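You operate a simulated robot arm through the tools that you are given. There is no shell and no other tool. Be economical: measure what you need, move in short steps, check, and stop when the job is done.

You run a simulated two-armed robot. Do the job below in one go: nothing can be reset, and whatever is moved stays where it is left.

JOB
Run the clip bolt out and put the hose clip in the deep drawer.
Fine: Torque knob to OUT; keep the clip in the vice till the bolt is loose. Park the driver, open the vice and shut the drawer. Where these are worked on the way, their far stop is far enough and under half their travel is too little: deep drawer.
Where things are to end (x, y in the base frame): hose clip within 0.06 m of [0.02, 0.08].

It is judged by the outcome, as a careful person would: the job done as asked, and still so three seconds after it is handed in. It fails if anything else is knocked over, pushed out of place, dropped, spilled or broken.

ROBOT AND FRAMES
Two 7-joint arms with two-finger parallel grippers on one trunk, hanging from a carriage that runs on a gantry, over the field with the corners [-2.286, 0.25], [-2.286, -1.03], [0.014, -1.03], [0.014, 0.25] (x, y) and turns from -333 to 355 degrees about z. Base frame: it is fixed where the carriage stands at the start and does not move with it; the origin is on the floor, on the carriage's upright axis, x ahead of it, y to its left, z up. Readings come in m, degrees, newtons and seconds.
The left shoulder is at the start at [0.04, 0.173, 1.372], the right one opposite. With the tool pointing down near the work surface each hand reaches from about 0.1 to 0.74 m from the robot's upright axis, wherever it stands, measured 20 degrees to its own side. Places, roughly: clip bolt [0.8, 0, 1]; deep drawer [0, 0, 0.6]; inside of the deep drawer [0, 0.2, 0.5]; torque knob [0.6, 0, 0.9]; vice knob [0.8, -0.1, 0.9]. Payload 3.43 kg a hand.
The tool frame of a hand sits at the grasp point between the pads (the TCP): z along the fingers, y along the line on which they close. The tips reach 0.03 m beyond it. The gripper opens to 0.094 m. The fingers are 0.028 m wide and 0.01 m thick; the gripper's body (0.05 by 0.096 m) begins 0.055 m behind the TCP.
Orientation is that of the tool frame in the base frame, as a unit quaternion [x, y, z, w]. With the fingers straight down and closing along the base's y, the tool's x points along the base's -x, its y along +y and its z along -z.

CONTROLS
- The arms move only by the tool arm_command. It takes "left_deltas", "right_deltas" or both (then of equal length, played together; a hand with none holds still); each is a list of rows, each an object (a shift or turn left out is 0, a gripper value left out holds the last) with "dp": the shift along the base's x, y, z in units of 500 mm (1.0 is 500 mm), a list of three; "rotation": the turn, a rotation vector about the base's x, y, z in units of 120 degrees (1.0 is 120 degrees), a list of three. In form: [{"dp": [tx, ty, tz], "rotation": [rx, ry, rz]}, ...]. A call has 1 to 20 rows; each row is the pose to reach, as a shift and turn from the pose commanded when the call began. "left_claw" and "right_claw" are, for a hand that has rows, the finger opening in m, from 0 to 0.094, set as the call begins (left out, the last holds). A call with a number of a shift or a turn outside -1 to 1 is refused whole. A row lasts 0.2 s, in which the tool goes at most 0.05 m and 8.6 degrees; a call with a longer step from one row to the next is refused whole, and so is a gripper value outside its range. A pose out of reach is approached as far as the arm can. The call stops where the force on the tool passes 70 N (or 10 N more than at its start, if that is more) or the arm is blocked; 0.2 s more then pass. The fingers move at their own pace (about 0.072 m/s each) and stop on an object; they squeeze with about 41 N. The grip force told is the motor's: it shows also when the fingers shut on nothing. Time passes only in rows, and 0.2 s behind the last, so rows that repeat a pose let the fingers close. It gives the time, the measured TCP pose, the force on the tool (base axes), the opening and the grip force at its end, in the units of the frame above (readings bear some noise), with the torque about the TCP (base axes, N m) and any sound that the robot's microphone picked up, and new pictures: "show" is both (left out), scene, wrist or none (wrist: the cameras of the hands that moved).
- Cameras (640 x 400 px; columns grow to the right, rows downward): "scene" is now at [0.2146, 0.0118, 1.6388]; the picture's right is [0.24, -0.97, 0.00], its down [-0.91, -0.22, -0.36] and it looks along [0.35, 0.09, -0.93] (base axes); focal length 214 px, centre (320, 200). "left" rides on the left gripper at [0.076, -0.014, -0.102] in its tool frame; the picture's right is [0.18, 0.98, 0.00], its down [-0.75, 0.14, -0.64] and it looks along [-0.63, 0.12, 0.77] (tool axes); focal length 243 px, centre (320, 200). "right" rides on the right gripper at [0.076, 0.014, -0.103] in its tool frame; the picture's right is [-0.18, 0.98, 0.00], its down [-0.75, -0.14, -0.64] and it looks along [-0.63, -0.12, 0.77] (tool axes); focal length 243 px, centre (320, 200). There is no depth. A picture from a camera that has moved, and an enlarged one, comes with that camera's place and axes in the base frame and with its lens.
- lift_body(by): slides the trunk up (or, below 0, down) by that many m; the arms and the scene camera ride with it, the base frame stays. It gives what a move gives, with no picture.
- roll_base(legs): drives the robot by 1 to 6 legs, each [ahead, left, turn to the left] in m, m and degrees, along the robot's own axes; the way and the turn of a leg run together, so that a leg with both is an arc; at most 1.5 m and 180 degrees a leg. The arms and the cameras ride along, it lands a little off, and it stops where it bumps. It keeps to its track: a leg is cut to what the track allows. It gives what a move gives, and a new picture of the scene camera.
- aim_head(pan, tilt): turns the head with the scene camera to pan (to the left, within 86 degrees either way) and tilt (down, from -29 to 69), counted from straight ahead of the robot. It gives what a move gives, and a new picture of the scene camera.
- zoom(camera, box): a new picture of the part [left, top, right, bottom] of that camera's present view, enlarged. No time passes.
- close_job(): hands the job in; it is judged then, once.

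Work in short steps. Places have to be worked out from the pictures, the camera data and where the tool is seen: move nearer, look again, correct. Check each grasp and each placing, and mend what went wrong. You have 120 turns and 260 pictures in all, those below and enlarged ones among them. Open the grippers and draw the arms clear of the work before you hand the job in, unless the task says otherwise; then end with one line.

The tools are called as name(argument=value, ...) on one line, values as JSON. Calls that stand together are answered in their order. arm_command: Moves the arms, as the interface text tells. Its arguments: {"type":"object","properties":{"left_deltas":{"type":"array","items":{"type":"object","properties":{"dp":{"type":"array","items":{"type":"number"}},"rotation":{"type":"array","items":{"type":"number"}}}}},"left_claw":{"type":"number"},"right_deltas":{"type":"array","items":{"type":"object","properties":{"dp":{"type":"array","items":{"type":"number"}},"rotation":{"type":"array","items":{"type":"number"}}}}},"right_claw":{"type":"number"},"show":{"type":"string","enum":["both","scene","wrist","none"]}},"required":[]} The other tools are called the same way: lift_body (by) slides the trunk up or down; roll_base (legs) drives the base; aim_head (pan, tilt) turns the head that bears the scene camera; zoom (camera, box) takes an enlarged picture of a part of a camera's view; close_job () hands the job in.

At the start:

```text
clock: 0.0
left_ee_pos: [0.5208, 0.191, 1.3632]
left_ee_rot: [0.001, 1.0, 0.0, 0.0]
left_ft_force: [1.1, -0.2, -0.2]
left_wrist_torque: [0.03, 0.0, 0.01]
left_gripper_width: 0.0942
left_grasp_force: 0.1
right_ee_pos: [0.5653, -0.3189, 1.0022]
right_ee_rot: [-0.001, 0.997, -0.011, 0.081]
right_ft_force: [123.1, -1.4, -253.6]
right_wrist_torque: [-4.02, -12.03, -1.9]
right_gripper_width: 0.0938
right_grasp_force: 0.1
trunk travel left (down, up): [-0.525, 0.256]
robot x, y, heading: [-0.0017, 0.0035, 0.0]
head pan, tilt: [13.8, 68.8]
```

scene: 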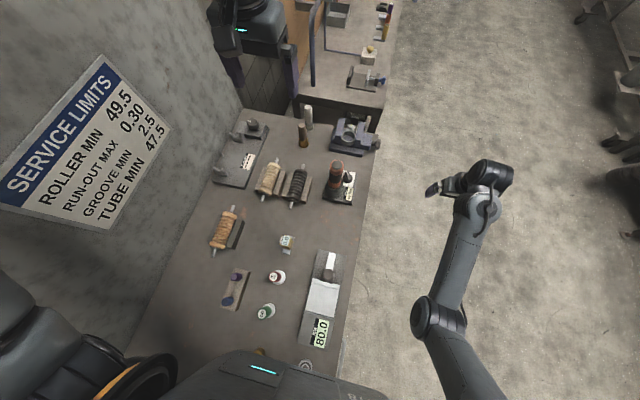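
right: 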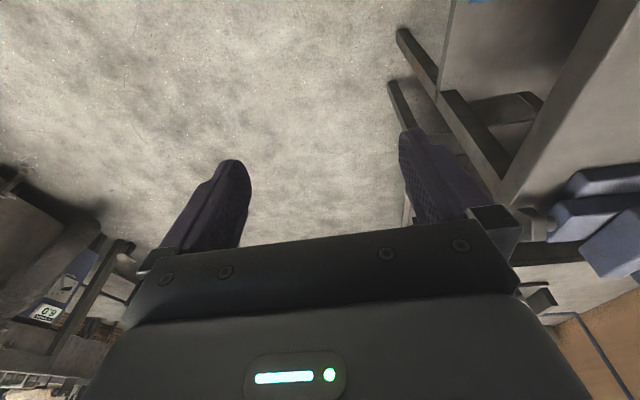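
left: 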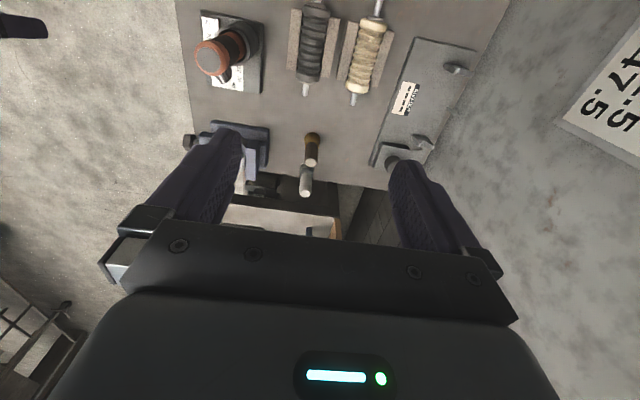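

The right hand reads a large force at the start though nothing is visibly touching it. I look closer at the bench and the vice first.

zoom(camera="scene", box=[200, 80, 400, 205])

zoom(camera="scene", box=[400, 130, 560, 230])

zoom(camera="left", box=[170, 0, 490, 200])

```text
3.20 times, centred on (300, 142) of scene
camera zoom: at [0.2146, 0.0118, 1.6388], right [0.24, -0.97, 0.0], down [-0.91, -0.22, -0.36], along [0.35, 0.09, -0.93], focal length 686 px, centre (384, 384)
```

zoom: 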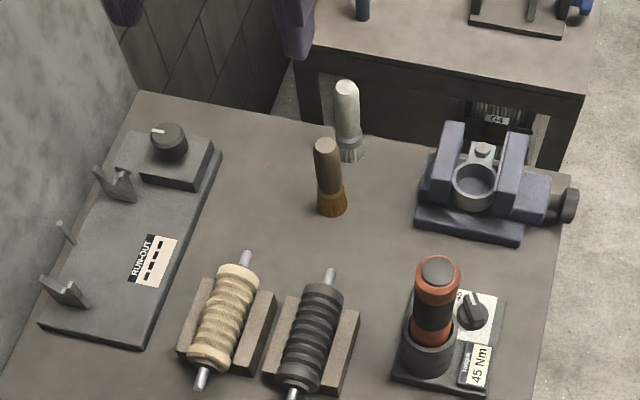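

```text
4.00 times, centred on (480, 180) of scene
camera zoom: at [0.2146, 0.0118, 1.6388], right [0.24, -0.97, 0.0], down [-0.91, -0.22, -0.36], along [0.35, 0.09, -0.93], focal length 858 px, centre (-320, 280)
```

zoom: 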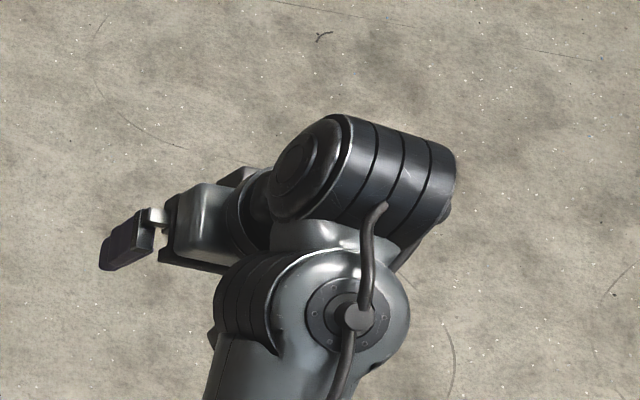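

```text
2.00 times, centred on (330, 100) of left
camera zoom: at [0.4463, 0.1778, 1.4667], right [-0.18, 0.98, 0.0], down [0.75, 0.14, 0.64], along [0.63, 0.12, -0.77], focal length 485 px, centre (300, 400)
```

zoom: 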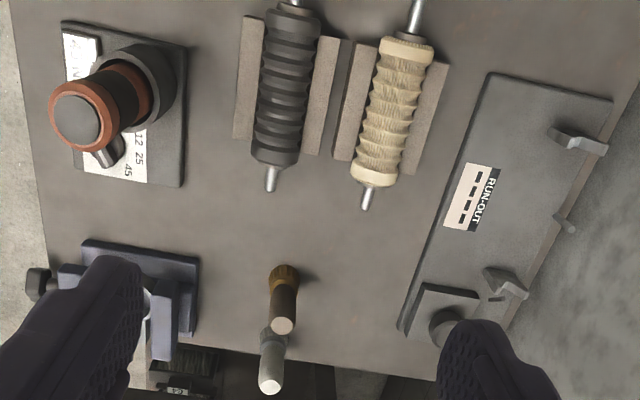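

The bolt, vice, driver dock and knob match the stated places. I test the right arm with a 1 cm raise to read its force, and move the left hand over for a better look at the vice.

arm_command(left_deltas=[{"dp": [0, -0.08, 0]}, {"dp": [0, -0.16, 0]}, {"dp": [0, -0.24, 0]}, {"dp": [0, -0.3, 0]}], right_deltas=[{"dp": [0, 0, 0.01]}, {"dp": [0, 0, 0.02]}, {"dp": [0, 0, 0.02]}, {"dp": [0, 0, 0.02]}])

```text
clock: 1.0
left_ee_pos: [0.5231, 0.0423, 1.3621]
left_ee_rot: [0.0, 1.0, 0.0, 0.0]
left_ft_force: [0.1, 1.5, 0.5]
left_wrist_torque: [-0.04, 0.0, -0.01]
left_gripper_width: 0.0941
left_grasp_force: 0.0
right_ee_pos: [0.5699, -0.3215, 1.0139]
right_ee_rot: [0.0, 0.995, -0.012, 0.096]
right_ft_force: [107.9, 4.6, -204.4]
right_wrist_torque: [-4.13, -9.75, -2.43]
right_gripper_width: 0.0937
right_grasp_force: 0.1
trunk travel left (down, up): [-0.525, 0.256]
robot x, y, heading: [0.0018, 0.001, -0.1]
head pan, tilt: [13.8, 68.8]
camera scene: at [0.2146, 0.0116, 1.6387], right [0.24, -0.97, 0.0], down [-0.91, -0.22, -0.36], along [0.35, 0.09, -0.93], focal length 214 px, centre (320, 200)
camera right: at [0.4765, -0.3044, 1.0999], right [0.18, 0.98, 0.01], down [0.62, -0.12, 0.78], along [0.77, -0.14, -0.63], focal length 243 px, centre (320, 200)
camera left: at [0.4475, 0.0288, 1.4658], right [-0.18, 0.98, 0.0], down [0.75, 0.14, 0.64], along [0.63, 0.12, -0.77], focal length 243 px, centre (320, 200)
```

scene: 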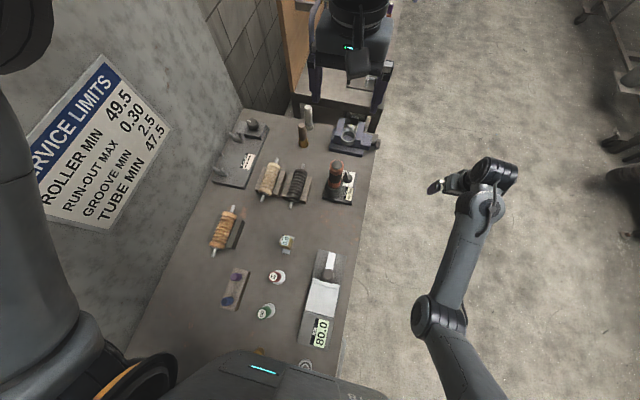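
right: 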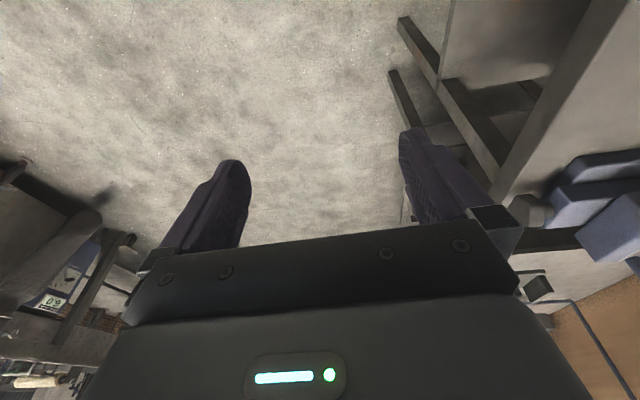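
left: 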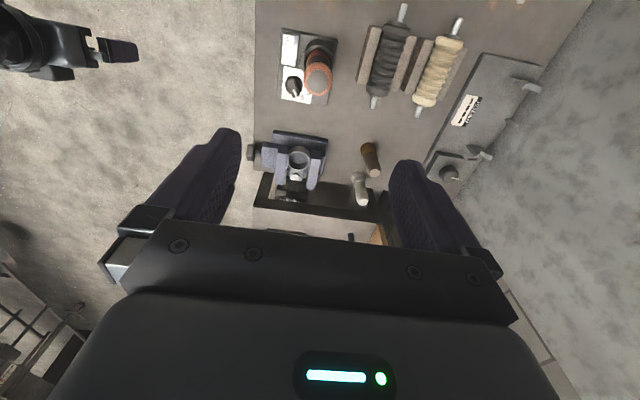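

The right-hand force drops as it rises, so I raise it further. I zoom the left view on vice and dock too.

arm_command(right_deltas=[{"dp": [0, 0, 0.03]}, {"dp": [0, 0, 0.06]}, {"dp": [0, 0, 0.1]}, {"dp": [0, 0, 0.14]}, {"dp": [0, 0, 0.14]}], show="scene")

zoom(camera="left", box=[240, 20, 400, 120])

zoom(camera="left", box=[240, 120, 400, 220])

```text
clock: 1.3
left_ee_pos: [0.523, 0.0434, 1.3609]
left_ee_rot: [0.0, 1.0, 0.0, -0.001]
left_ft_force: [0.4, 1.0, -0.3]
left_wrist_torque: [0.02, -0.01, 0.02]
left_gripper_width: 0.0941
left_grasp_force: 0.0
right_ee_pos: [0.5744, -0.3206, 1.0164]
right_ee_rot: [0.0, 0.994, -0.014, 0.105]
right_ft_force: [62.5, -3.5, -88.1]
right_wrist_torque: [-1.18, -2.57, -0.81]
right_gripper_width: 0.094
right_grasp_force: 0.0
trunk travel left (down, up): [-0.525, 0.256]
robot x, y, heading: [-0.0028, -0.0013, -0.0]
head pan, tilt: [13.8, 68.8]
stopped in row 1 (right hand): the force on the tool passed its limit at 259 N (the readings are from after the stop); the commanded pose is now the measured one
camera scene: at [0.2147, 0.0117, 1.6388], right [0.24, -0.97, 0.0], down [-0.91, -0.22, -0.36], along [0.35, 0.09, -0.93], focal length 214 px, centre (320, 200)
```

scene: 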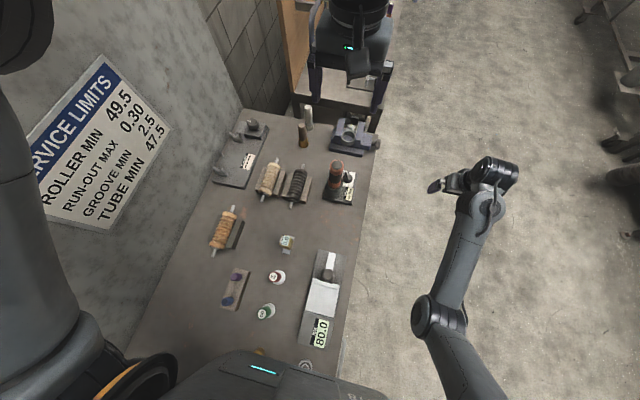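

```text
4.00 times, centred on (320, 70) of left
camera zoom: at [0.4476, 0.0289, 1.4657], right [-0.18, 0.98, 0.0], down [0.75, 0.14, 0.64], along [0.63, 0.12, -0.77], focal length 970 px, centre (320, 720)
```

zoom: 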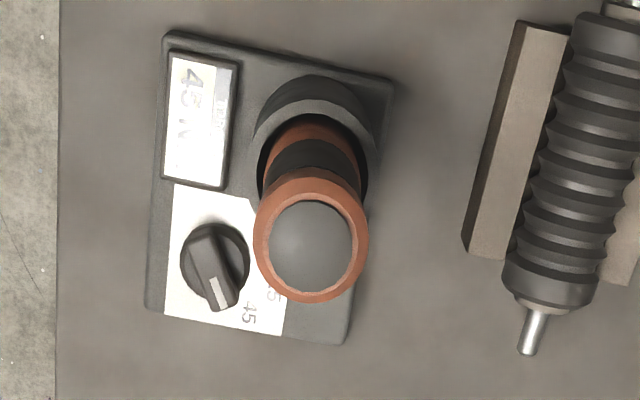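

```text
4.00 times, centred on (320, 170) of left
camera zoom: at [0.4476, 0.0289, 1.4657], right [-0.18, 0.98, 0.0], down [0.75, 0.14, 0.64], along [0.63, 0.12, -0.77], focal length 970 px, centre (320, 320)
```

zoom: 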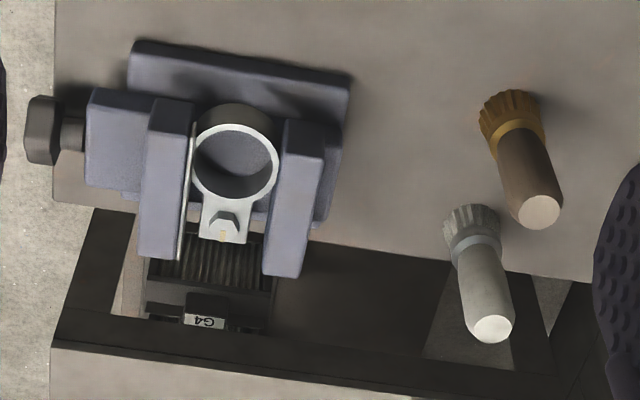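

The right arm looked strained against its own commanded pose. I hold it still a moment to read the residual force.

arm_command(right_deltas=[{"dp": [0, 0, 0]}, {"dp": [0, 0, 0]}], show="none")

zoom(camera="scene", box=[320, 130, 560, 400])

```text
clock: 1.9
left_ee_pos: [0.5232, 0.0433, 1.3617]
left_ee_rot: [-0.001, 1.0, 0.0, -0.002]
left_ft_force: [-0.7, -0.3, 0.9]
left_wrist_torque: [0.05, 0.01, -0.02]
left_gripper_width: 0.0939
left_grasp_force: 0.1
right_ee_pos: [0.5734, -0.3211, 1.0163]
right_ee_rot: [0.0, 0.995, -0.013, 0.103]
right_ft_force: [53.8, 2.3, -97.6]
right_wrist_torque: [-1.98, -4.72, -1.2]
right_gripper_width: 0.094
right_grasp_force: 0.1
trunk travel left (down, up): [-0.525, 0.256]
robot x, y, heading: [0.0013, 0.0049, -0.1]
head pan, tilt: [13.8, 68.8]
```

```text
1.48 times, centred on (440, 265) of scene
camera zoom: at [0.2146, 0.0118, 1.6388], right [0.24, -0.97, 0.0], down [-0.91, -0.22, -0.36], along [0.35, 0.09, -0.93], focal length 318 px, centre (142, 104)
```

zoom: 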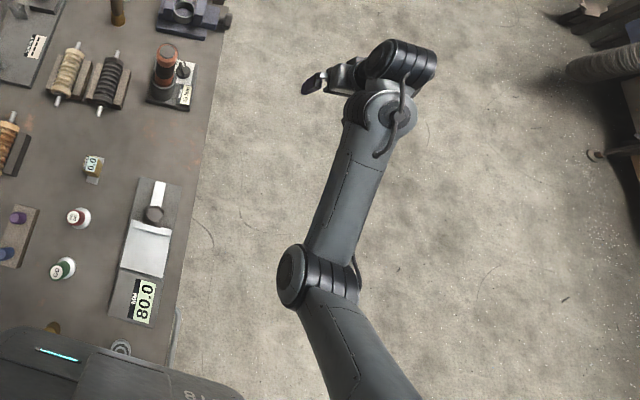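

The residual force points +x and −z, so I ease the right hand a little that way.

arm_command(right_deltas=[{"dp": [0.02, 0, -0.02]}, {"dp": [0.04, 0, -0.04]}, {"dp": [0.06, 0, -0.06]}, {"dp": [0.06, 0, -0.06]}], show="none")

```text
clock: 2.9
left_ee_pos: [0.5224, 0.0431, 1.3621]
left_ee_rot: [0.001, 1.0, 0.0, 0.0]
left_ft_force: [-0.2, -0.1, 0.4]
left_wrist_torque: [-0.01, -0.02, -0.03]
left_gripper_width: 0.0941
left_grasp_force: 0.0
right_ee_pos: [0.5993, -0.3181, 0.9848]
right_ee_rot: [0.001, 0.995, -0.013, 0.098]
right_ft_force: [0.4, 0.3, -0.3]
right_wrist_torque: [0.0, -0.04, 0.02]
right_gripper_width: 0.0939
right_grasp_force: 0.0
trunk travel left (down, up): [-0.525, 0.256]
robot x, y, heading: [0.0008, 0.002, -0.0]
head pan, tilt: [13.8, 68.8]
```

The right arm is free now (it had been binding on itself). Next I bring the left hand nearer for a close look at the clip, bolt and vice.

arm_command(left_deltas=[{"dp": [0.05, 0, -0.05]}, {"dp": [0.1, 0, -0.1]}, {"dp": [0.16, 0, -0.16]}, {"dp": [0.16, 0, -0.2]}], show="wrist")

zoom(camera="left", box=[220, 70, 420, 195])

```text
clock: 3.9
left_ee_pos: [0.605, 0.0436, 1.2627]
left_ee_rot: [0.0, 1.0, -0.001, 0.0]
left_ft_force: [-0.5, 0.5, 0.2]
left_wrist_torque: [-0.02, -0.04, -0.01]
left_gripper_width: 0.0941
left_grasp_force: 0.0
right_ee_pos: [0.6001, -0.3185, 0.9843]
right_ee_rot: [0.0, 0.995, -0.013, 0.098]
right_ft_force: [0.2, -0.5, 0.5]
right_wrist_torque: [0.04, -0.04, -0.02]
right_gripper_width: 0.0937
right_grasp_force: 0.0
trunk travel left (down, up): [-0.525, 0.256]
robot x, y, heading: [0.0003, -0.0003, -0.1]
head pan, tilt: [13.8, 68.8]
camera left: at [0.5293, 0.0298, 1.3659], right [-0.18, 0.98, 0.0], down [0.75, 0.14, 0.64], along [0.63, 0.12, -0.77], focal length 243 px, centre (320, 200)
```

left: 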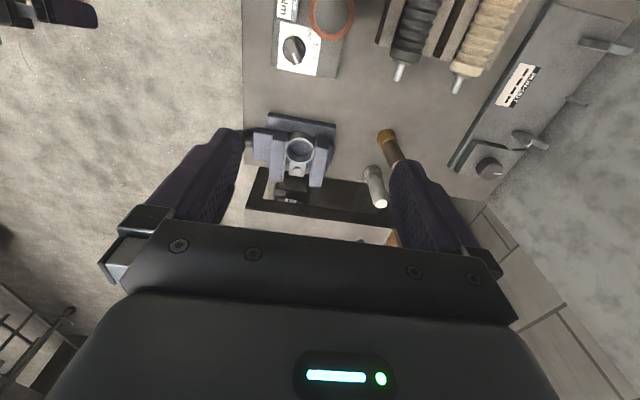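

```text
3.20 times, centred on (320, 132) of left
camera zoom: at [0.5293, 0.0298, 1.3659], right [-0.18, 0.98, 0.0], down [0.75, 0.14, 0.64], along [0.63, 0.12, -0.77], focal length 776 px, centre (320, 416)
```

zoom: 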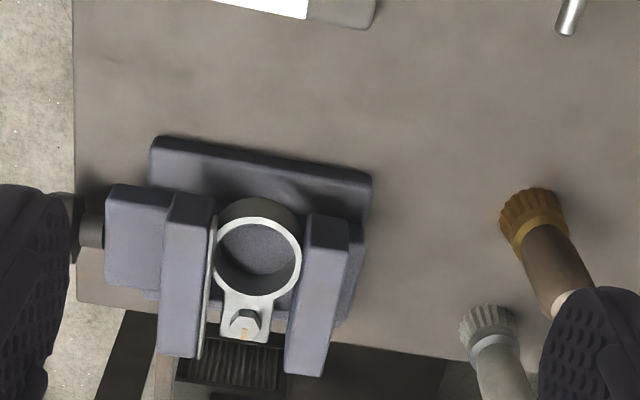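

The bolt is vertical on the clip's lug, at roughly (0.78, 0.03, 0.98). Next I look closely at the torque dial.

arm_command(left_deltas=[{"dp": [-0.08, -0.04, 0]}, {"dp": [-0.16, -0.08, -0.02]}, {"dp": [-0.21, -0.08, -0.08]}], show="wrist")

zoom(camera="left", box=[220, 70, 420, 195])

```text
clock: 4.7
left_ee_pos: [0.4974, 0.0044, 1.2213]
left_ee_rot: [0.0, 1.0, 0.0, 0.0]
left_ft_force: [0.0, -0.4, 0.2]
left_wrist_torque: [0.0, -0.02, 0.04]
left_gripper_width: 0.0941
left_grasp_force: 0.1
right_ee_pos: [0.5991, -0.3197, 0.9849]
right_ee_rot: [0.0, 0.995, -0.013, 0.097]
right_ft_force: [-0.1, 0.4, -0.4]
right_wrist_torque: [-0.01, -0.03, -0.03]
right_gripper_width: 0.0941
right_grasp_force: 0.1
trunk travel left (down, up): [-0.525, 0.256]
robot x, y, heading: [-0.0004, 0.003, -0.1]
head pan, tilt: [13.8, 68.8]
camera left: at [0.422, -0.01, 1.3256], right [-0.19, 0.98, 0.0], down [0.75, 0.14, 0.64], along [0.63, 0.12, -0.77], focal length 243 px, centre (320, 200)
```

left: 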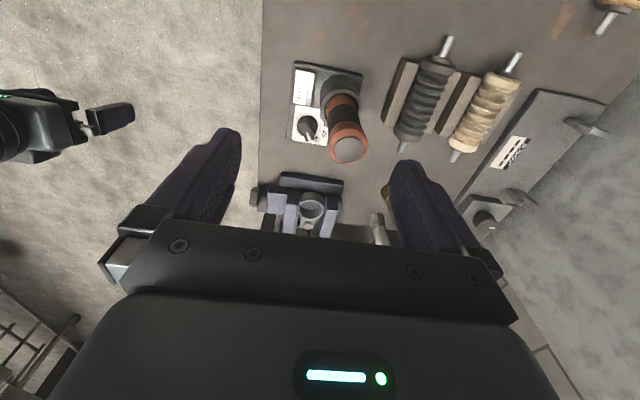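

```text
3.20 times, centred on (320, 132) of left
camera zoom: at [0.422, -0.01, 1.3256], right [-0.19, 0.98, 0.0], down [0.75, 0.14, 0.64], along [0.63, 0.12, -0.77], focal length 776 px, centre (320, 416)
```

zoom: 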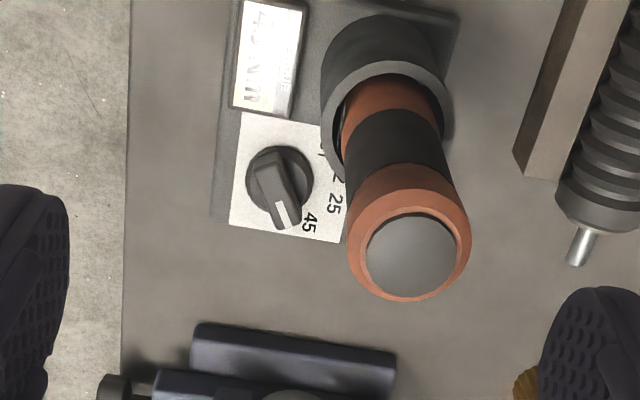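

Dial labels run 45, 25, 12, OUT going counter-clockwise from above, with the pointer now at 45; OUT is about +105°. The driver stands too close to the knob, so I'll take it out first with the left hand. I move above it (est. (0.531, 0.040), top z≈1.11).

arm_command(left_deltas=[{"dp": [0.034, 0.036, 0]}, {"dp": [0.067, 0.072, 0]}, {"dp": [0.067, 0.072, -0.06]}], show="both")

```text
clock: 5.5
left_ee_pos: [0.5295, 0.0409, 1.1885]
left_ee_rot: [0.0, 1.0, -0.001, -0.001]
left_ft_force: [0.3, 0.6, 0.1]
left_wrist_torque: [0.0, -0.02, -0.02]
left_gripper_width: 0.0941
left_grasp_force: 0.0
right_ee_pos: [0.5988, -0.3201, 0.9847]
right_ee_rot: [0.001, 0.995, -0.012, 0.098]
right_ft_force: [-0.2, -0.4, 0.8]
right_wrist_torque: [0.01, 0.01, 0.0]
right_gripper_width: 0.0942
right_grasp_force: 0.1
trunk travel left (down, up): [-0.525, 0.256]
robot x, y, heading: [0.0025, -0.0017, -0.1]
head pan, tilt: [13.8, 68.8]
camera scene: at [0.2144, 0.0117, 1.6387], right [0.24, -0.97, 0.0], down [-0.91, -0.22, -0.36], along [0.35, 0.09, -0.93], focal length 214 px, centre (320, 200)
camera left: at [0.4538, 0.0275, 1.2938], right [-0.18, 0.98, 0.0], down [0.75, 0.14, 0.64], along [0.63, 0.12, -0.77], focal length 243 px, centre (320, 200)
```

scene: 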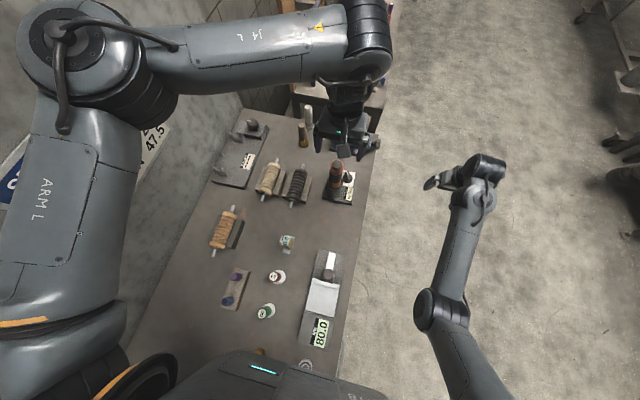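
left: 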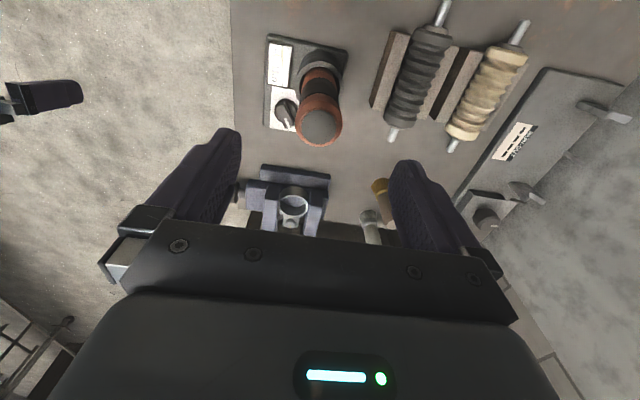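

The estimate holds: driver at about (0.532, 0.042). I descend to z≈1.07 with the fingers either side of the handle.

arm_command(left_deltas=[{"dp": [0.004, 0.002, -0.08]}, {"dp": [0.004, 0.002, -0.16]}, {"dp": [0.004, 0.002, -0.2]}, {"dp": [0.004, 0.002, -0.23]}], show="wrist")

```text
clock: 6.5
left_ee_pos: [0.533, 0.0409, 1.0757]
left_ee_rot: [0.0, 1.0, 0.001, -0.001]
left_ft_force: [0.7, 0.9, -0.5]
left_wrist_torque: [0.02, -0.01, 0.01]
left_gripper_width: 0.0941
left_grasp_force: 0.1
right_ee_pos: [0.5995, -0.3208, 0.9844]
right_ee_rot: [0.0, 0.995, -0.013, 0.097]
right_ft_force: [-0.3, 0.3, 0.1]
right_wrist_torque: [-0.01, 0.02, 0.02]
right_gripper_width: 0.094
right_grasp_force: 0.1
trunk travel left (down, up): [-0.525, 0.256]
robot x, y, heading: [0.0002, -0.0014, -0.3]
head pan, tilt: [13.8, 68.8]
camera left: at [0.4562, 0.0268, 1.1799], right [-0.18, 0.98, 0.0], down [0.75, 0.14, 0.64], along [0.63, 0.12, -0.77], focal length 243 px, centre (320, 200)
```

left: 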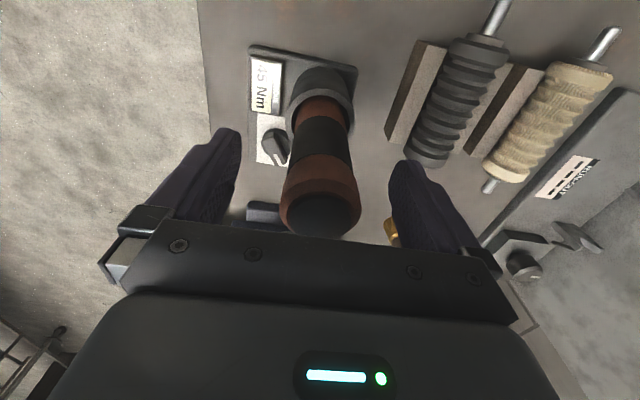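

The handle is centred between the fingers. I close to grip it.

arm_command(left_deltas=[{"dp": [0, 0, 0]}, {"dp": [0, 0, 0]}, {"dp": [0, 0, 0]}, {"dp": [0, 0, 0]}], left_claw=0.0, show="wrist")

```text
clock: 7.5
left_ee_pos: [0.5324, 0.0401, 1.0758]
left_ee_rot: [0.0, 1.0, -0.001, -0.001]
left_ft_force: [1.0, 1.5, -0.2]
left_wrist_torque: [0.12, -0.1, -0.03]
left_gripper_width: 0.0434
left_grasp_force: 40.8
right_ee_pos: [0.6006, -0.3179, 0.986]
right_ee_rot: [0.001, 0.995, -0.013, 0.099]
right_ft_force: [0.7, -0.5, 0.3]
right_wrist_torque: [0.0, 0.01, -0.05]
right_gripper_width: 0.094
right_grasp_force: 0.1
trunk travel left (down, up): [-0.525, 0.256]
robot x, y, heading: [0.0037, 0.0024, 0.2]
head pan, tilt: [13.8, 68.8]
camera left: at [0.4566, 0.0271, 1.1802], right [-0.18, 0.98, 0.0], down [0.75, 0.14, 0.64], along [0.63, 0.12, -0.77], focal length 243 px, centre (320, 200)
```

left: 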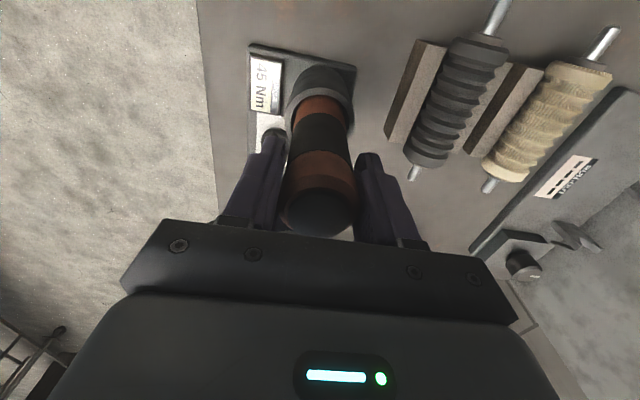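

Grip is firm at 43 mm; the docked grip pose is (0.532, 0.040, 1.076). I lift straight up 0.16 m.

arm_command(left_deltas=[{"dp": [0, 0, 0.04]}, {"dp": [0, 0, 0.1]}, {"dp": [0, 0, 0.18]}, {"dp": [0, 0, 0.26]}, {"dp": [0, 0, 0.34]}, {"dp": [0, 0, 0.34]}], show="both")

```text
clock: 8.9
left_ee_pos: [0.5321, 0.0424, 1.2465]
left_ee_rot: [0.0, 1.0, 0.0, -0.001]
left_ft_force: [0.1, -0.3, -5.1]
left_wrist_torque: [0.01, 0.0, -0.03]
left_gripper_width: 0.0429
left_grasp_force: 40.9
right_ee_pos: [0.5983, -0.3196, 0.9852]
right_ee_rot: [0.0, 0.995, -0.012, 0.098]
right_ft_force: [0.3, -0.2, 0.5]
right_wrist_torque: [0.02, -0.03, 0.03]
right_gripper_width: 0.0938
right_grasp_force: 0.0
trunk travel left (down, up): [-0.525, 0.256]
robot x, y, heading: [-0.0, 0.0, -0.1]
head pan, tilt: [13.8, 68.8]
camera scene: at [0.2143, 0.0118, 1.6386], right [0.24, -0.97, 0.0], down [-0.91, -0.22, -0.36], along [0.35, 0.09, -0.93], focal length 214 px, centre (320, 200)
camera left: at [0.4561, 0.0281, 1.3512], right [-0.18, 0.98, 0.0], down [0.75, 0.14, 0.64], along [0.63, 0.12, -0.77], focal length 243 px, centre (320, 200)
```

scene: 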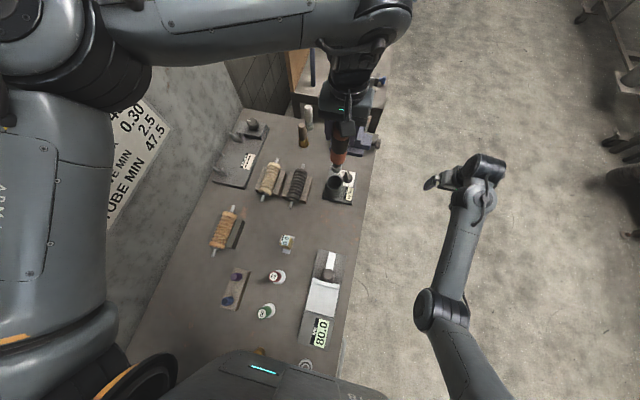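
left: 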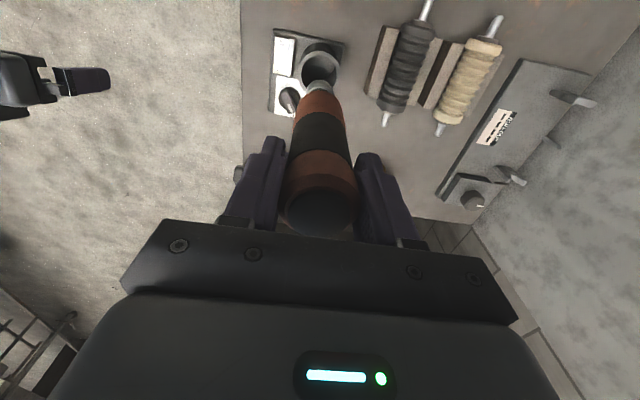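

The driver is out with its socket visible and the dial is clear. I swing the driver aside to +y and bring the right hand, straightened and yawed 35°, to above the knob.

arm_command(left_deltas=[{"dp": [0, 0.06, 0]}, {"dp": [0, 0.14, 0]}, {"dp": [0, 0.22, 0]}, {"dp": [0, 0.3, 0]}, {"dp": [0, 0.38, 0]}, {"dp": [0, 0.42, 0]}, {"dp": [0, 0.42, 0]}, {"dp": [0, 0.42, 0]}, {"dp": [0, 0.42, 0]}, {"dp": [0, 0.42, 0]}], right_deltas=[{"dp": [0.02, 0, 0.06], "rotation": [0, 0, 0]}, {"dp": [0.02, 0.04, 0.12], "rotation": [-0.003, 0.016, 0.05]}, {"dp": [0.02, 0.12, 0.16], "rotation": [-0.006, 0.033, 0.1]}, {"dp": [0.01, 0.2, 0.18], "rotation": [-0.009, 0.05, 0.15]}, {"dp": [0, 0.29, 0.2], "rotation": [-0.012, 0.067, 0.2]}, {"dp": [0, 0.38, 0.2], "rotation": [-0.0145, 0.082, 0.25]}, {"dp": [0, 0.46, 0.2], "rotation": [-0.0166, 0.0945, 0.2906]}, {"dp": [0, 0.54, 0.2], "rotation": [-0.0166, 0.0945, 0.2906]}, {"dp": [0, 0.6, 0.2], "rotation": [-0.0166, 0.0945, 0.2906]}, {"dp": [0, 0.6, 0.2], "rotation": [-0.0166, 0.0945, 0.2906]}])

```text
clock: 9.5
left_ee_pos: [0.5308, 0.098, 1.2445]
left_ee_rot: [0.0, 1.0, 0.0, -0.001]
left_ft_force: [-0.1, 0.0, -5.7]
left_wrist_torque: [0.01, 0.01, 0.0]
left_gripper_width: 0.0432
left_grasp_force: 41.0
right_ee_pos: [0.6154, -0.3084, 1.0359]
right_ee_rot: [-0.026, 0.995, -0.012, 0.099]
right_ft_force: [18.9, -2.2, -29.3]
right_wrist_torque: [-0.23, -0.99, -0.1]
right_gripper_width: 0.0942
right_grasp_force: 0.1
trunk travel left (down, up): [-0.525, 0.256]
robot x, y, heading: [0.0005, 0.0059, -0.2]
head pan, tilt: [13.8, 68.8]
stopped in row 2 (right hand): the force on the tool passed its limit at 163 N (the readings are from after the stop); the commanded pose is now the measured one
camera scene: at [0.2144, 0.012, 1.6386], right [0.24, -0.97, 0.0], down [-0.91, -0.22, -0.36], along [0.35, 0.09, -0.93], focal length 214 px, centre (320, 200)
camera right: at [0.5202, -0.2972, 1.1219], right [0.13, 0.99, 0.01], down [0.62, -0.09, 0.78], along [0.78, -0.1, -0.62], focal length 243 px, centre (320, 200)
camera left: at [0.4559, 0.0841, 1.3489], right [-0.18, 0.98, 0.0], down [0.76, 0.14, 0.64], along [0.63, 0.12, -0.77], focal length 243 px, centre (320, 200)
```

scene: 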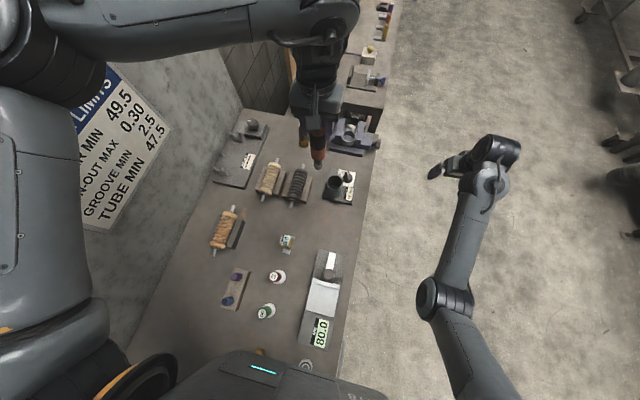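
right: 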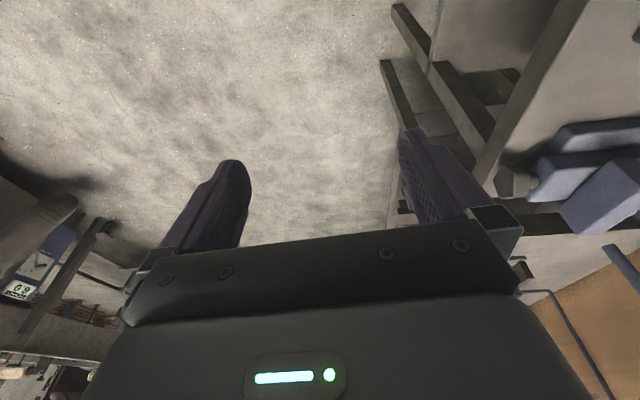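
left: 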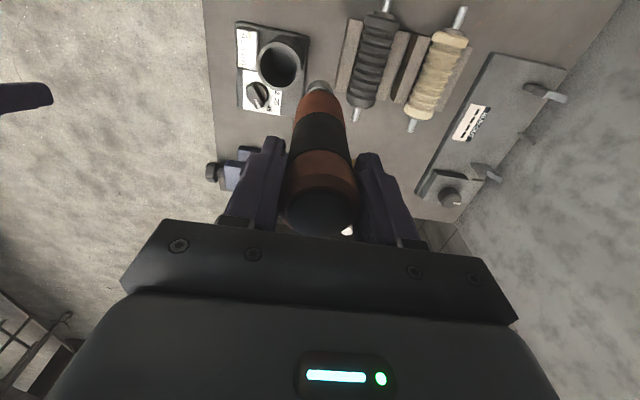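

The right forearm hangs elbow-low and binds when the hand is high relative to the shoulder. Raising the trunk while keeping the hand low should straighten that arm.

lift_body(by=0.1)

arm_command(right_deltas=[{"dp": [0.02, 0, -0.08]}, {"dp": [0.04, 0, -0.16]}, {"dp": [0.04, 0, -0.2], "rotation": [0, 0.03, 0]}, {"dp": [0.04, 0, -0.2], "rotation": [0, 0.06, 0]}, {"dp": [0.04, 0, -0.2], "rotation": [0, 0.09, 0]}], show="scene")

```text
clock: 10.8
left_ee_pos: [0.5325, 0.0969, 1.3447]
left_ee_rot: [0.0, 1.0, 0.0, -0.001]
left_ft_force: [-0.1, 0.5, -6.1]
left_wrist_torque: [0.0, 0.04, -0.03]
left_gripper_width: 0.0429
left_grasp_force: 41.0
right_ee_pos: [0.6155, -0.3081, 1.1357]
right_ee_rot: [-0.027, 0.995, -0.013, 0.1]
right_ft_force: [25.3, 2.0, -47.4]
right_wrist_torque: [-0.89, -2.21, -0.56]
right_gripper_width: 0.0937
right_grasp_force: 0.1
trunk travel left (down, up): [-0.625, 0.156]
robot x, y, heading: [0.0053, -0.0037, -0.1]
head pan, tilt: [13.8, 68.8]
```

```text
clock: 12.0
left_ee_pos: [0.5309, 0.0964, 1.3447]
left_ee_rot: [0.0, 1.0, 0.001, -0.001]
left_ft_force: [-0.3, -0.3, -5.1]
left_wrist_torque: [0.01, 0.01, 0.03]
left_gripper_width: 0.0431
left_grasp_force: 41.1
right_ee_pos: [0.634, -0.3101, 1.0369]
right_ee_rot: [-0.027, 1.0, -0.01, 0.005]
right_ft_force: [-0.2, 0.6, 0.5]
right_wrist_torque: [-0.02, -0.03, 0.0]
right_gripper_width: 0.094
right_grasp_force: 0.1
trunk travel left (down, up): [-0.625, 0.156]
robot x, y, heading: [0.0011, 0.0025, 0.3]
head pan, tilt: [13.8, 68.8]
camera scene: at [0.2146, 0.0118, 1.7387], right [0.24, -0.97, 0.0], down [-0.91, -0.22, -0.36], along [0.35, 0.09, -0.93], focal length 214 px, centre (320, 200)
```

scene: 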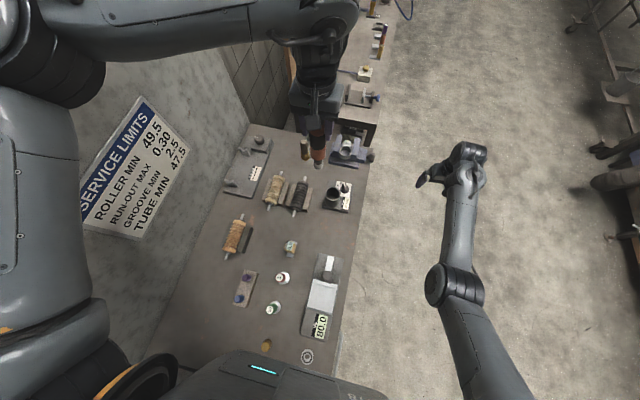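

The right arm is free and straight down now. I bring it over the knob with a 35° yaw while the left carries the driver aside.

arm_command(left_deltas=[{"dp": [0, 0.08, 0]}, {"dp": [0, 0.16, 0]}, {"dp": [0, 0.24, 0]}, {"dp": [0, 0.3, 0]}, {"dp": [0, 0.3, 0]}, {"dp": [0, 0.3, 0]}, {"dp": [0, 0.3, 0]}, {"dp": [0, 0.3, 0]}, {"dp": [0, 0.3, 0]}], right_deltas=[{"dp": [0, 0.04, 0.0], "rotation": [0.003, 0.002, 0.045]}, {"dp": [0, 0.12, 0.0], "rotation": [0.006, 0.004, 0.09]}, {"dp": [-0.02, 0.2, 0.0], "rotation": [0.0095, 0.005, 0.135]}, {"dp": [-0.03, 0.28, 0.0], "rotation": [0.0095, 0.005, 0.18]}, {"dp": [-0.04, 0.36, 0.0], "rotation": [0.0095, 0.005, 0.225]}, {"dp": [-0.05, 0.44, 0.0], "rotation": [0.0095, 0.005, 0.267]}, {"dp": [-0.06, 0.52, 0.0], "rotation": [0.0095, 0.005, 0.267]}, {"dp": [-0.072, 0.58, 0.0], "rotation": [0.0095, 0.005, 0.267]}, {"dp": [-0.072, 0.62, 0.0], "rotation": [0.0095, 0.005, 0.267]}])

```text
clock: 14.0
left_ee_pos: [0.5301, 0.2502, 1.3451]
left_ee_rot: [0.0, 1.0, 0.0, -0.001]
left_ft_force: [0.3, 0.0, -5.8]
left_wrist_torque: [0.04, 0.0, 0.0]
left_gripper_width: 0.0431
left_grasp_force: 41.1
right_ee_pos: [0.5974, 0.0016, 1.0342]
right_ee_rot: [-0.302, 0.953, 0.002, 0.001]
right_ft_force: [0.1, -0.1, 0.0]
right_wrist_torque: [0.02, -0.02, -0.01]
right_gripper_width: 0.0939
right_grasp_force: 0.1
trunk travel left (down, up): [-0.625, 0.156]
robot x, y, heading: [0.0011, -0.0005, 0.1]
head pan, tilt: [13.8, 68.8]
camera scene: at [0.2145, 0.0118, 1.7387], right [0.24, -0.97, 0.0], down [-0.91, -0.22, -0.36], along [0.35, 0.09, -0.93], focal length 214 px, centre (320, 200)
camera right: at [0.5285, -0.0327, 1.1374], right [-0.42, 0.91, 0.0], down [0.7, 0.32, 0.65], along [0.59, 0.27, -0.76], focal length 243 px, centre (320, 200)
camera left: at [0.4543, 0.236, 1.4491], right [-0.18, 0.98, 0.0], down [0.75, 0.14, 0.64], along [0.63, 0.12, -0.77], focal length 243 px, centre (320, 200)
```

scene: 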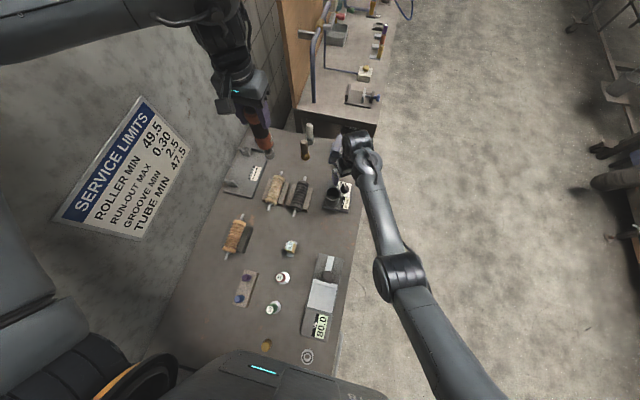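
right: 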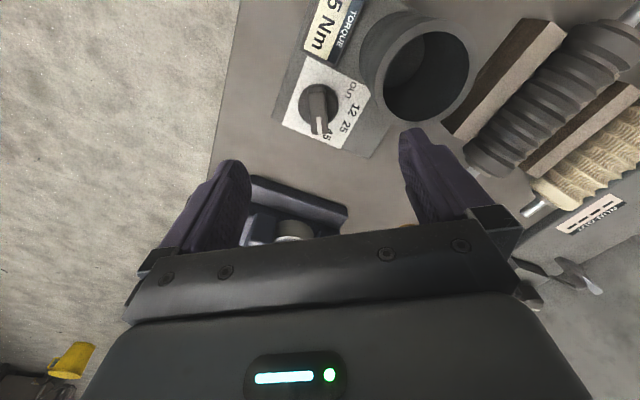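
left: 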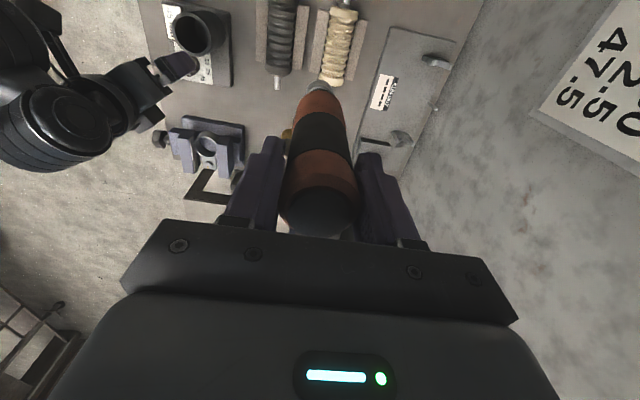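

Excellent view. I zoom on the dial to fix knob centre and pointer.

zoom(camera="right", box=[260, 50, 420, 150])

```text
4.00 times, centred on (340, 100) of right
camera zoom: at [0.5285, -0.0327, 1.1374], right [-0.42, 0.91, 0.0], down [0.7, 0.32, 0.65], along [0.59, 0.27, -0.76], focal length 970 px, centre (240, 600)
```

zoom: 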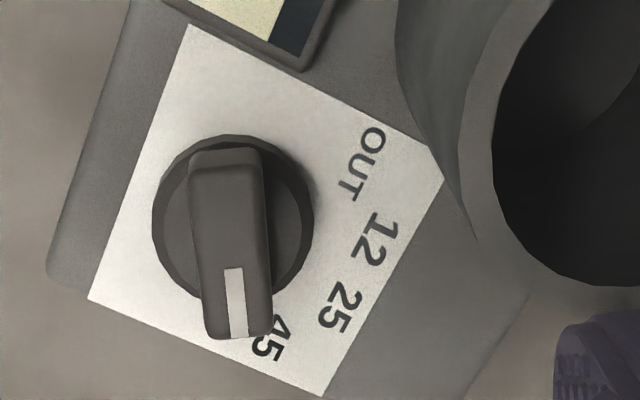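

Pointer sits at about 29° from +x; OUT is near 150°, knob centre ≈ (0.599, −0.002). I narrow the fingers, trim yaw to 29° and descend partway.

arm_command(right_deltas=[{"dp": [0.002, -0.007, -0.04], "rotation": [0, 0, -0.025]}, {"dp": [0.003, -0.007, -0.09], "rotation": [0, 0, -0.05]}, {"dp": [0.003, -0.007, -0.13], "rotation": [0, 0, -0.05]}, {"dp": [0.003, -0.007, -0.14], "rotation": [0, 0, -0.05]}], right_claw=0.045, show="wrist")

zoom(camera="right", box=[220, 80, 420, 205])

```text
clock: 15.0
left_ee_pos: [0.5285, 0.2503, 1.3447]
left_ee_rot: [0.0, 1.0, 0.0, -0.001]
left_ft_force: [-0.3, 0.0, -5.3]
left_wrist_torque: [0.01, 0.02, 0.0]
left_gripper_width: 0.043
left_grasp_force: 41.2
right_ee_pos: [0.6005, -0.0031, 0.9661]
right_ee_rot: [-0.251, 0.968, 0.002, 0.002]
right_ft_force: [0.3, -0.4, 0.3]
right_wrist_torque: [0.0, -0.01, -0.01]
right_gripper_width: 0.0452
right_grasp_force: 0.2
trunk travel left (down, up): [-0.625, 0.156]
robot x, y, heading: [-0.0032, 0.0042, -0.0]
head pan, tilt: [13.8, 68.8]
camera right: at [0.527, -0.0296, 1.0692], right [-0.32, 0.95, 0.0], down [0.73, 0.24, 0.65], along [0.61, 0.21, -0.76], focal length 243 px, centre (320, 200)
```

right: 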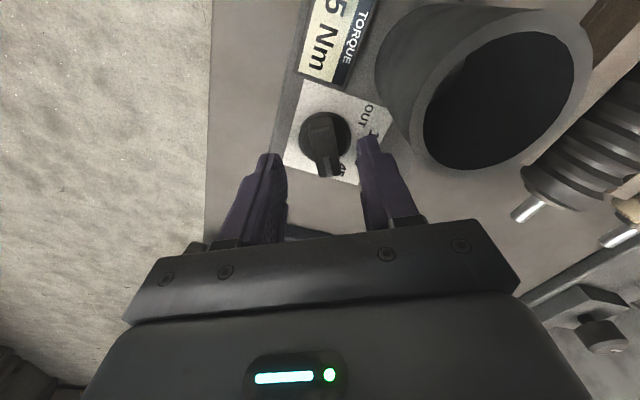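

```text
3.20 times, centred on (320, 142) of right
camera zoom: at [0.527, -0.0296, 1.0692], right [-0.32, 0.95, 0.0], down [0.73, 0.24, 0.65], along [0.61, 0.21, -0.76], focal length 776 px, centre (320, 384)
```

zoom: 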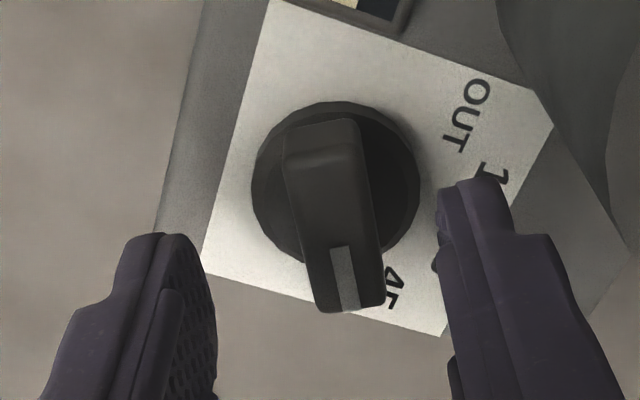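

Knob bar top is at z≈0.928 and centred under the fingers. I go down 2.4 cm and close on the bar.

arm_command(right_deltas=[{"dp": [0.0, 0.003, -0.024]}, {"dp": [0.0, 0.003, -0.048]}, {"dp": [0.0, 0.003, -0.048]}], show="none")

arm_command(right_deltas=[{"dp": [0, 0, 0]}, {"dp": [0, 0, 0]}, {"dp": [0, 0, 0]}], right_claw=0.0, show="wrist")

```text
clock: 15.8
left_ee_pos: [0.5297, 0.2495, 1.3448]
left_ee_rot: [0.0, 1.0, 0.0, -0.001]
left_ft_force: [0.9, -0.3, -6.0]
left_wrist_torque: [-0.01, 0.01, 0.0]
left_gripper_width: 0.0428
left_grasp_force: 41.4
right_ee_pos: [0.6004, -0.0035, 0.9432]
right_ee_rot: [-0.253, 0.967, 0.002, 0.002]
right_ft_force: [-0.4, -0.1, -0.1]
right_wrist_torque: [0.01, -0.02, -0.01]
right_gripper_width: 0.0452
right_grasp_force: 0.1
trunk travel left (down, up): [-0.625, 0.156]
robot x, y, heading: [0.0038, -0.0026, -0.0]
head pan, tilt: [13.8, 68.8]
```

```text
clock: 16.6
left_ee_pos: [0.5291, 0.2502, 1.345]
left_ee_rot: [0.0, 1.0, 0.001, -0.001]
left_ft_force: [0.8, -0.7, -4.8]
left_wrist_torque: [0.0, -0.01, -0.01]
left_gripper_width: 0.0432
left_grasp_force: 41.3
right_ee_pos: [0.6006, -0.0009, 0.9426]
right_ee_rot: [-0.253, 0.967, 0.003, 0.002]
right_ft_force: [-4.8, 5.9, 4.4]
right_wrist_torque: [-0.17, 0.12, 0.56]
right_gripper_width: 0.0158
right_grasp_force: 41.6
trunk travel left (down, up): [-0.625, 0.156]
robot x, y, heading: [0.0004, 0.0002, 0.2]
head pan, tilt: [13.8, 68.8]
camera right: at [0.5271, -0.0263, 1.0453], right [-0.32, 0.95, 0.0], down [0.72, 0.24, 0.65], along [0.61, 0.21, -0.76], focal length 243 px, centre (320, 200)
```

right: 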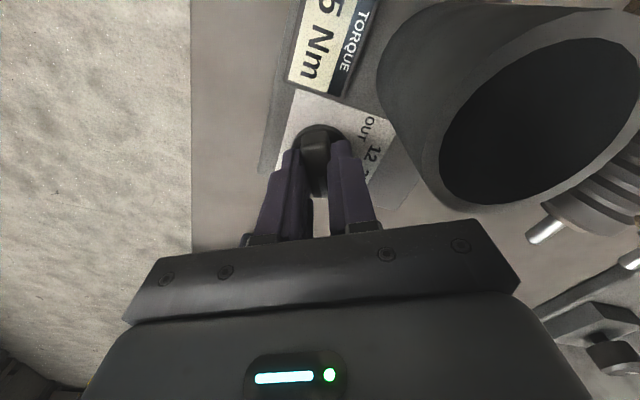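

Gripped on the bar (15.8 mm). I turn it counter-clockwise about 120° in steps, watching the force.

arm_command(right_deltas=[{"rotation": [0, 0, 0.06]}, {"rotation": [0, 0, 0.12]}, {"rotation": [0, 0, 0.18]}, {"rotation": [0, 0, 0.24]}, {"rotation": [0, 0, 0.3]}, {"rotation": [0, 0, 0.36]}, {"rotation": [0, 0, 0.42]}, {"rotation": [0, 0, 0.48]}, {"rotation": [0, 0, 0.54]}, {"rotation": [0, 0, 0.6]}], show="wrist")

```text
clock: 18.8
left_ee_pos: [0.5295, 0.2496, 1.3437]
left_ee_rot: [0.0, 1.0, 0.001, -0.001]
left_ft_force: [0.9, 0.2, -6.0]
left_wrist_torque: [-0.02, -0.01, 0.0]
left_gripper_width: 0.0428
left_grasp_force: 40.9
right_ee_pos: [0.5994, -0.0036, 0.9425]
right_ee_rot: [0.774, -0.634, -0.002, 0.0]
right_ft_force: [-3.9, -4.8, -0.7]
right_wrist_torque: [0.33, -0.1, 0.02]
right_gripper_width: 0.0157
right_grasp_force: 41.1
trunk travel left (down, up): [-0.625, 0.156]
robot x, y, heading: [-0.0033, 0.0026, 0.1]
head pan, tilt: [13.8, 68.8]
camera right: at [0.6013, -0.0808, 1.0454], right [-1.0, -0.01, 0.0], down [-0.01, 0.76, 0.64], along [-0.01, 0.64, -0.76], focal length 243 px, centre (320, 200)
```

right: 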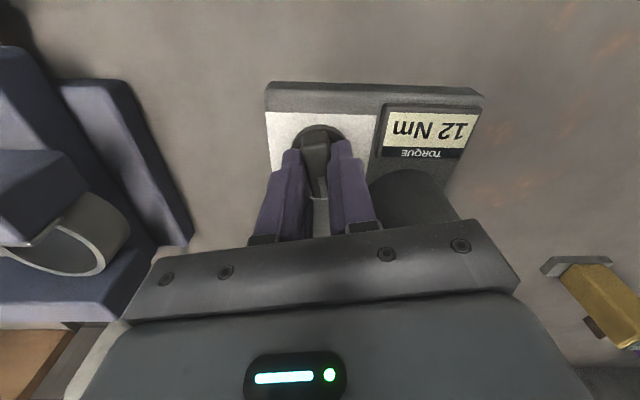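

The display live-reads 12 Nm. I turn another 38°.

arm_command(right_deltas=[{"rotation": [0, 0, 0.06]}, {"rotation": [0, 0, 0.12]}, {"rotation": [0, 0, 0.18]}, {"rotation": [0, 0, 0.24]}, {"rotation": [0, 0, 0.3]}, {"rotation": [0, 0, 0.33]}], show="wrist")

```text
clock: 20.2
left_ee_pos: [0.5287, 0.2491, 1.3448]
left_ee_rot: [0.001, 1.0, -0.001, 0.0]
left_ft_force: [0.0, -0.7, -5.1]
left_wrist_torque: [-0.02, 0.02, -0.02]
left_gripper_width: 0.0425
left_grasp_force: 40.9
right_ee_pos: [0.6, -0.0007, 0.9426]
right_ee_rot: [0.942, -0.334, -0.003, 0.001]
right_ft_force: [-10.1, -5.5, 7.4]
right_wrist_torque: [-0.49, -0.58, 0.04]
right_gripper_width: 0.0157
right_grasp_force: 40.8
trunk travel left (down, up): [-0.625, 0.156]
robot x, y, heading: [-0.0024, -0.002, 0.1]
head pan, tilt: [13.8, 68.8]
camera right: at [0.651, -0.062, 1.0453], right [-0.76, -0.65, 0.0], down [-0.49, 0.58, 0.65], along [-0.42, 0.49, -0.76], focal length 243 px, centre (320, 200)
```

right: 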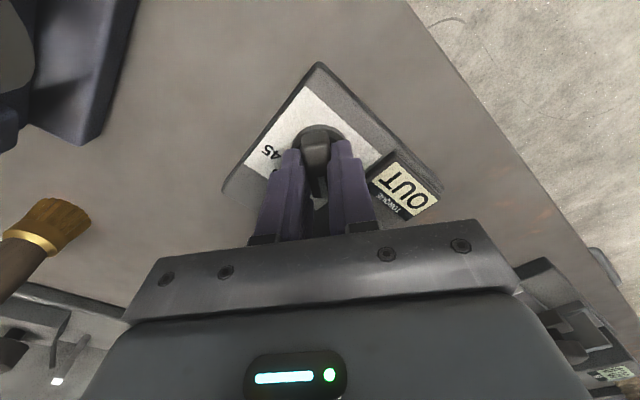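

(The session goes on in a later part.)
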